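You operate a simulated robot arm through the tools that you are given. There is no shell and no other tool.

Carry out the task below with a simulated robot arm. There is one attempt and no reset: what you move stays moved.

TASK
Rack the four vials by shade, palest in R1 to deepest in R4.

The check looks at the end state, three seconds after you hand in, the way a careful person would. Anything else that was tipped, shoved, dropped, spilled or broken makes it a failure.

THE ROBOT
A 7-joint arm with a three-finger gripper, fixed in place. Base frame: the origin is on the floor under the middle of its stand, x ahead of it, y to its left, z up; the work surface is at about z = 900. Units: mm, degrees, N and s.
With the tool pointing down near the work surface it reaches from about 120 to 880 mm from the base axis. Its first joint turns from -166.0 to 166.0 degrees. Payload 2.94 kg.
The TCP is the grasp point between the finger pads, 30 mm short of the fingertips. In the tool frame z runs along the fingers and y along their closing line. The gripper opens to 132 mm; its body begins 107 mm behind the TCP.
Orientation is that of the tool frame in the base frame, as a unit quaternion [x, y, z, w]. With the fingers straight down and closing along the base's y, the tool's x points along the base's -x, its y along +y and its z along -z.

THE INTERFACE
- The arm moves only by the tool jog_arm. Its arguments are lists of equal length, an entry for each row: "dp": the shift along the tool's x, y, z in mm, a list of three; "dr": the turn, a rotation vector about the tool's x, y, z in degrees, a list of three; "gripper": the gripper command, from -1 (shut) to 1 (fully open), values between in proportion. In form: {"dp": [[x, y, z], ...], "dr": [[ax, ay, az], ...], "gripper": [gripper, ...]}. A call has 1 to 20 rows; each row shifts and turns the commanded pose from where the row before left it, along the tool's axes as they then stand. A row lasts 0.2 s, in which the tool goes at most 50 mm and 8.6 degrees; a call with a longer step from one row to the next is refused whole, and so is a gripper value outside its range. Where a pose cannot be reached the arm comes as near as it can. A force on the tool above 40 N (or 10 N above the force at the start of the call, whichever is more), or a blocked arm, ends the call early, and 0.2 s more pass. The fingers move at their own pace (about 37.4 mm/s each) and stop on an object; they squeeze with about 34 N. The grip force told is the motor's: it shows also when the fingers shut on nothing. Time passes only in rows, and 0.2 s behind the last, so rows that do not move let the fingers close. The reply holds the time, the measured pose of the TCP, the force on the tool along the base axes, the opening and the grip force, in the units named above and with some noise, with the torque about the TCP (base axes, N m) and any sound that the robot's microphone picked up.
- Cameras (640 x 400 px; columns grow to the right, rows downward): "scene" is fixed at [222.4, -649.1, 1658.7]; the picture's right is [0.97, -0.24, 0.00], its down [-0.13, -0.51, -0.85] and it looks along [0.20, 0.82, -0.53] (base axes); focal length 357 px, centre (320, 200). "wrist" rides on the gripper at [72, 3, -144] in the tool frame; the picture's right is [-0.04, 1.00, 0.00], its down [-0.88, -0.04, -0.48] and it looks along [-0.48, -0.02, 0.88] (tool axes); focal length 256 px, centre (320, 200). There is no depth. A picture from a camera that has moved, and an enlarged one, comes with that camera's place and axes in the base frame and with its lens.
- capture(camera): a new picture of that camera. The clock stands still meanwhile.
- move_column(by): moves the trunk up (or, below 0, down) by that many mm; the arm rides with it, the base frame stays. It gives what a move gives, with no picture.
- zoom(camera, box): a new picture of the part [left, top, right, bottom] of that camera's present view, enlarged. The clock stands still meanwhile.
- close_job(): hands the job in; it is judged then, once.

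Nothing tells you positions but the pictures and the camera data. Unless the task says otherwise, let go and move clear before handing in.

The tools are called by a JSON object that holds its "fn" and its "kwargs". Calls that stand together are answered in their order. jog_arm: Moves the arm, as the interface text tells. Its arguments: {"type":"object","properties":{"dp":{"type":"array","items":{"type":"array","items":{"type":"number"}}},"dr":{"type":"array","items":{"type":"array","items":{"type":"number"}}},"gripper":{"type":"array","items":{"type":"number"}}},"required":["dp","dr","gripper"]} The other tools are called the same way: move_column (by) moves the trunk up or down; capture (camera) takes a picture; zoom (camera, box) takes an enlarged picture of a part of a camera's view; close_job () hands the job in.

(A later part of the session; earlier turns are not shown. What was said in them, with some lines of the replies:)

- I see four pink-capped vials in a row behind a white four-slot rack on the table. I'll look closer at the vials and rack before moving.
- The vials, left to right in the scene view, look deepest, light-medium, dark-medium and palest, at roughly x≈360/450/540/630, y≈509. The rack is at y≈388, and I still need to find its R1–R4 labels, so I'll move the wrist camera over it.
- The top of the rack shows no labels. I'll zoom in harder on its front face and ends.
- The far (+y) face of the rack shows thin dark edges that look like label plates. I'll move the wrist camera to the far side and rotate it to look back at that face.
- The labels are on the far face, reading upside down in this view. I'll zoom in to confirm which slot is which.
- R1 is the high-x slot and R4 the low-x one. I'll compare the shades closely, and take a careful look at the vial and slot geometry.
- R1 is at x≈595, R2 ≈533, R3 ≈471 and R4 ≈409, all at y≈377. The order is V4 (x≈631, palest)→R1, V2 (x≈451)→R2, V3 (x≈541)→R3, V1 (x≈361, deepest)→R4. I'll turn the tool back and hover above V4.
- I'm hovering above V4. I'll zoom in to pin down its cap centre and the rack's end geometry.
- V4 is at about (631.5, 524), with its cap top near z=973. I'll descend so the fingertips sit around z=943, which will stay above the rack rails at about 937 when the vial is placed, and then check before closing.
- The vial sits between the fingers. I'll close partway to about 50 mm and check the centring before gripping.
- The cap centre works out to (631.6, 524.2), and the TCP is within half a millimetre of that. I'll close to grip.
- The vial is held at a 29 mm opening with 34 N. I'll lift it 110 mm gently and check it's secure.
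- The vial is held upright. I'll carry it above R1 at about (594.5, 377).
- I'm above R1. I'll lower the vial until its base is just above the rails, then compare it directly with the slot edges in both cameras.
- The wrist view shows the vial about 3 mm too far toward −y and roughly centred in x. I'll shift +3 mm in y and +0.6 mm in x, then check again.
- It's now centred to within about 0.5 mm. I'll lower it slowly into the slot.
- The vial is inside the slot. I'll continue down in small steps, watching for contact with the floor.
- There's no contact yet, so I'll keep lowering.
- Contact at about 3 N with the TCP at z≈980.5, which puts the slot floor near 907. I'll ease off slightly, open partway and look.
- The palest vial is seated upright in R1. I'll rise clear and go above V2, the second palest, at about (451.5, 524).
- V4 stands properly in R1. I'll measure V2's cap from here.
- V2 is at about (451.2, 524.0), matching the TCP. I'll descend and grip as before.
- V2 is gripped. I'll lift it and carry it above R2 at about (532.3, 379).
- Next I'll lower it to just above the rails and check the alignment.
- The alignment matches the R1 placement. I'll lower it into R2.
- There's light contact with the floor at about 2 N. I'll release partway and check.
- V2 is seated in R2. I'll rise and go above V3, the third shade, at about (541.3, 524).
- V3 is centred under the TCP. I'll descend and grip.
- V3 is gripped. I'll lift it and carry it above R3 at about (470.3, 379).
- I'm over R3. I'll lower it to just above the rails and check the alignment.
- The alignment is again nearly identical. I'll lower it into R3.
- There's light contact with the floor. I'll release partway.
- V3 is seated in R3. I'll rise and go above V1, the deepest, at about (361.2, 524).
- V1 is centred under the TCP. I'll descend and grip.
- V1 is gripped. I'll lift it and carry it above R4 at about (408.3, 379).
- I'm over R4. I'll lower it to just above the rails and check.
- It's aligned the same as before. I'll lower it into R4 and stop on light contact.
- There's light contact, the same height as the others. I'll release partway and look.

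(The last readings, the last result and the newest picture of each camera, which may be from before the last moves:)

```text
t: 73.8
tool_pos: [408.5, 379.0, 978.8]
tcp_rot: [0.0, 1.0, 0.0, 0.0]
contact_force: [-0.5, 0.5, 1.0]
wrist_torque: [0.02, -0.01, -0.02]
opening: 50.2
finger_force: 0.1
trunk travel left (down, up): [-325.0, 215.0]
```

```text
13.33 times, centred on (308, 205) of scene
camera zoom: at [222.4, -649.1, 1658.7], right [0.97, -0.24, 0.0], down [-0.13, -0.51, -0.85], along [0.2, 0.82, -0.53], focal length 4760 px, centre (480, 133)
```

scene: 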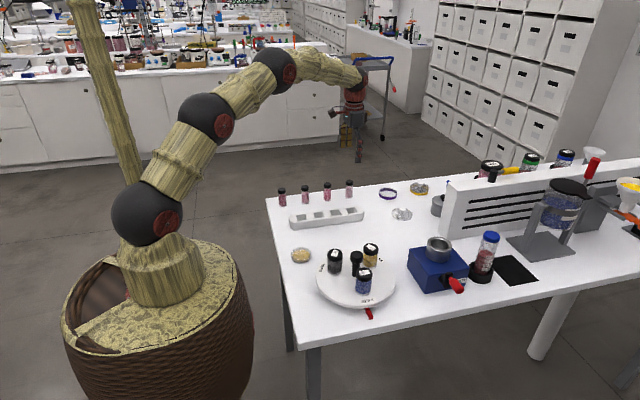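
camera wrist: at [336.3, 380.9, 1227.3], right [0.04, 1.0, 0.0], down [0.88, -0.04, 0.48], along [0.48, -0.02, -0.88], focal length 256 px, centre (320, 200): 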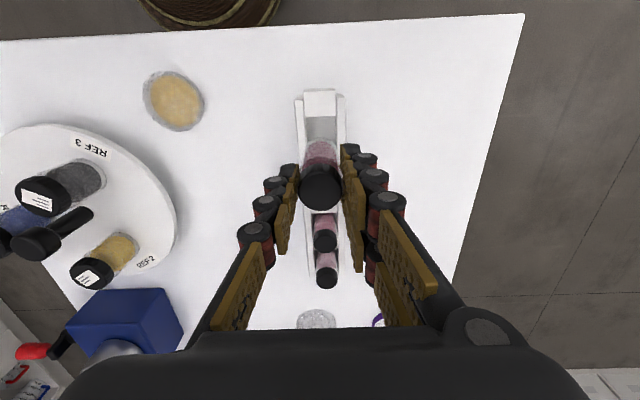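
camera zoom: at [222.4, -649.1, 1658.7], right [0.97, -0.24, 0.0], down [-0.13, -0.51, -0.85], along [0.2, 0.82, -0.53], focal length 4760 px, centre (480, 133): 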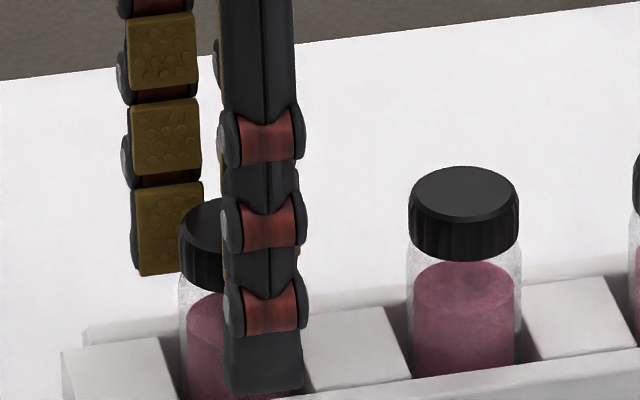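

V1 is seated in R4. I'll rise clear and look over the whole rack, including the labels from the far side.

{"fn": "jog_arm", "kwargs": {"dp": [[0, 0, -10], [0, 0, -20], [0, 0, -30], [0, 0, -40], [0, 0, -40], [0, 0, -40], [0, 0, -30], [-18, 36, 0], [-18, 36, 0], [-18, 36, 0], [-18, 36, 0], [-18, 36, 0], [0, 0, 0]], "dr": [[0, 0, 0], [0, 0, 0], [0, 0, 0], [0, 0, 0], [0, 0, 0], [0, 0, 0], [0, 0, 0], [0, 0, 0], [0, 0, 0], [0, 0, 0], [0, 0, 0], [0, 0, 0], [0, 0, 0]], "gripper": [-0.24, -0.24, -0.24, -0.24, -0.24, 0, 0.3, 0.6, 1, 1, 1, 1, 1]}}

{"fn": "jog_arm", "kwargs": {"dp": [[0, 0, 0], [0, 0, 0], [0, 0, 0], [0, 0, 0], [0, 0, 0], [0, 0, 0], [0, 0, 0], [0, 0, 0], [0, 0, 0], [0, 0, 0], [0, 0, 0], [0, 0, 0]], "dr": [[0, 0, 8.2], [0, 0, 8.2], [0, 0, 8.2], [0, 0, 8.2], [0, 0, 8.2], [0, 0, 8.2], [0, 0, 8.2], [0, 0, 8.2], [0, 0, 8.2], [0, 0, 8.2], [0, 0, 8], [0, 0, 0]], "gripper": [1, 1, 1, 1, 1, 1, 1, 1, 1, 1, 1, 1]}}

{"fn": "capture", "kwargs": {"camera": "wrist"}}

{"fn": "capture", "kwargs": {"camera": "scene"}}

{"fn": "zoom", "kwargs": {"camera": "scene", "box": [276, 180, 372, 240]}}

```text
t: 76.6
tool_pos: [499.2, 560.2, 1188.8]
tcp_rot: [0.0, 1.0, 0.0, 0.0]
contact_force: [-0.2, -0.6, 0.1]
wrist_torque: [0.01, 0.0, -0.02]
opening: 131.9
finger_force: 0.1
trunk travel left (down, up): [-325.0, 215.0]
```

```text
t: 79.2
tool_pos: [498.5, 559.5, 1188.8]
tcp_rot: [0.708, 0.707, 0.0, 0.0]
contact_force: [0.4, 0.0, 0.3]
wrist_torque: [-0.01, -0.01, 0.02]
opening: 131.8
finger_force: 0.1
trunk travel left (down, up): [-325.0, 215.0]
```

```text
taken
camera wrist: at [502.6, 630.8, 1332.8], right [1.0, -0.04, 0.0], down [-0.04, -0.88, 0.48], along [-0.02, -0.48, -0.88], focal length 256 px, centre (320, 200)
```

wrist: 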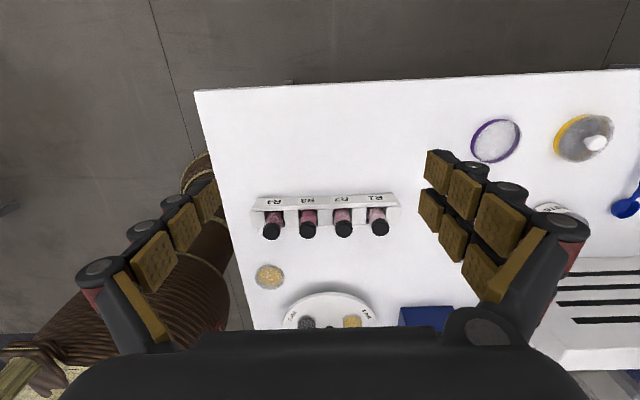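

```text
taken
```

scene: 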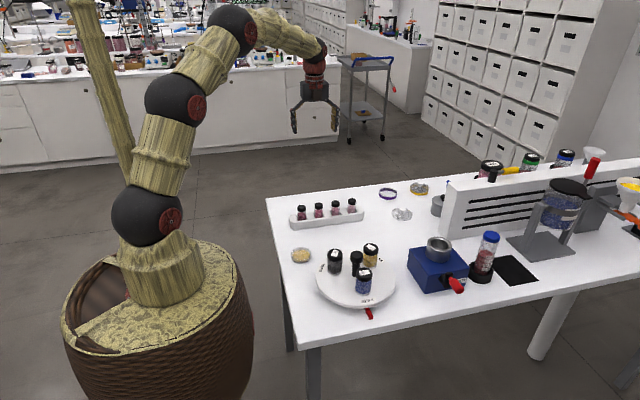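

```text
6.67 times, centred on (324, 210) of scene
camera zoom: at [222.4, -649.1, 1658.7], right [0.97, -0.24, 0.0], down [-0.13, -0.51, -0.85], along [0.2, 0.82, -0.53], focal length 2380 px, centre (293, 133)
```

zoom: 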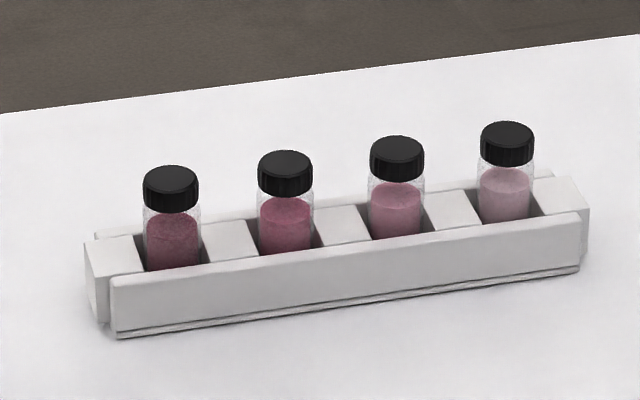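

{"fn": "zoom", "kwargs": {"camera": "wrist", "box": [240, 180, 410, 250]}}

```text
3.76 times, centred on (325, 215) of wrist
camera zoom: at [502.6, 630.8, 1332.8], right [1.0, -0.04, 0.0], down [-0.04, -0.88, 0.48], along [-0.02, -0.48, -0.88], focal length 964 px, centre (301, 144)
```

zoom: 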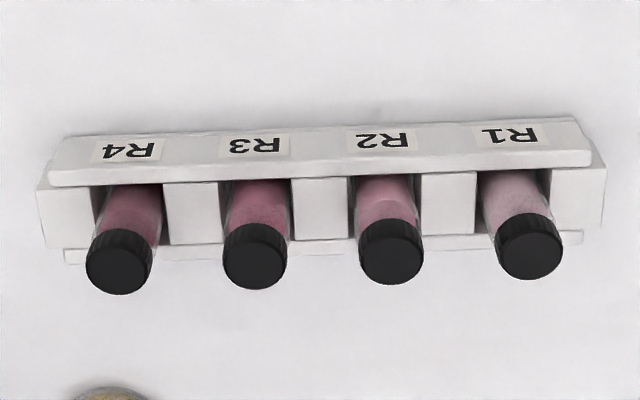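

All four vials stand upright in the rack, palest in R1 through deepest in R4. The rack hasn't moved, nothing else was touched, and the gripper is open and clear, so I'm handing in.

{"fn": "close_job", "kwargs": {}}

```text
The job is handed in.
```

The four vials are racked by shade, from palest in R1 to deepest in R4. My last look before handing in showed all four upright in their slots. The rack was where it started, nothing else on the table had been touched, and the gripper was open and clear.

The R1–R4 labels are on the rack's far face, and R1 is at the end farthest from the robot. I read them up close before placing anything and again with the vials in place. The two middle shades were the closest pair. I put the lighter one in R2 and the darker in R3, and the difference was clear in the zoomed views.

I haven't had a verdict on the check, only confirmation that the job was handed in.
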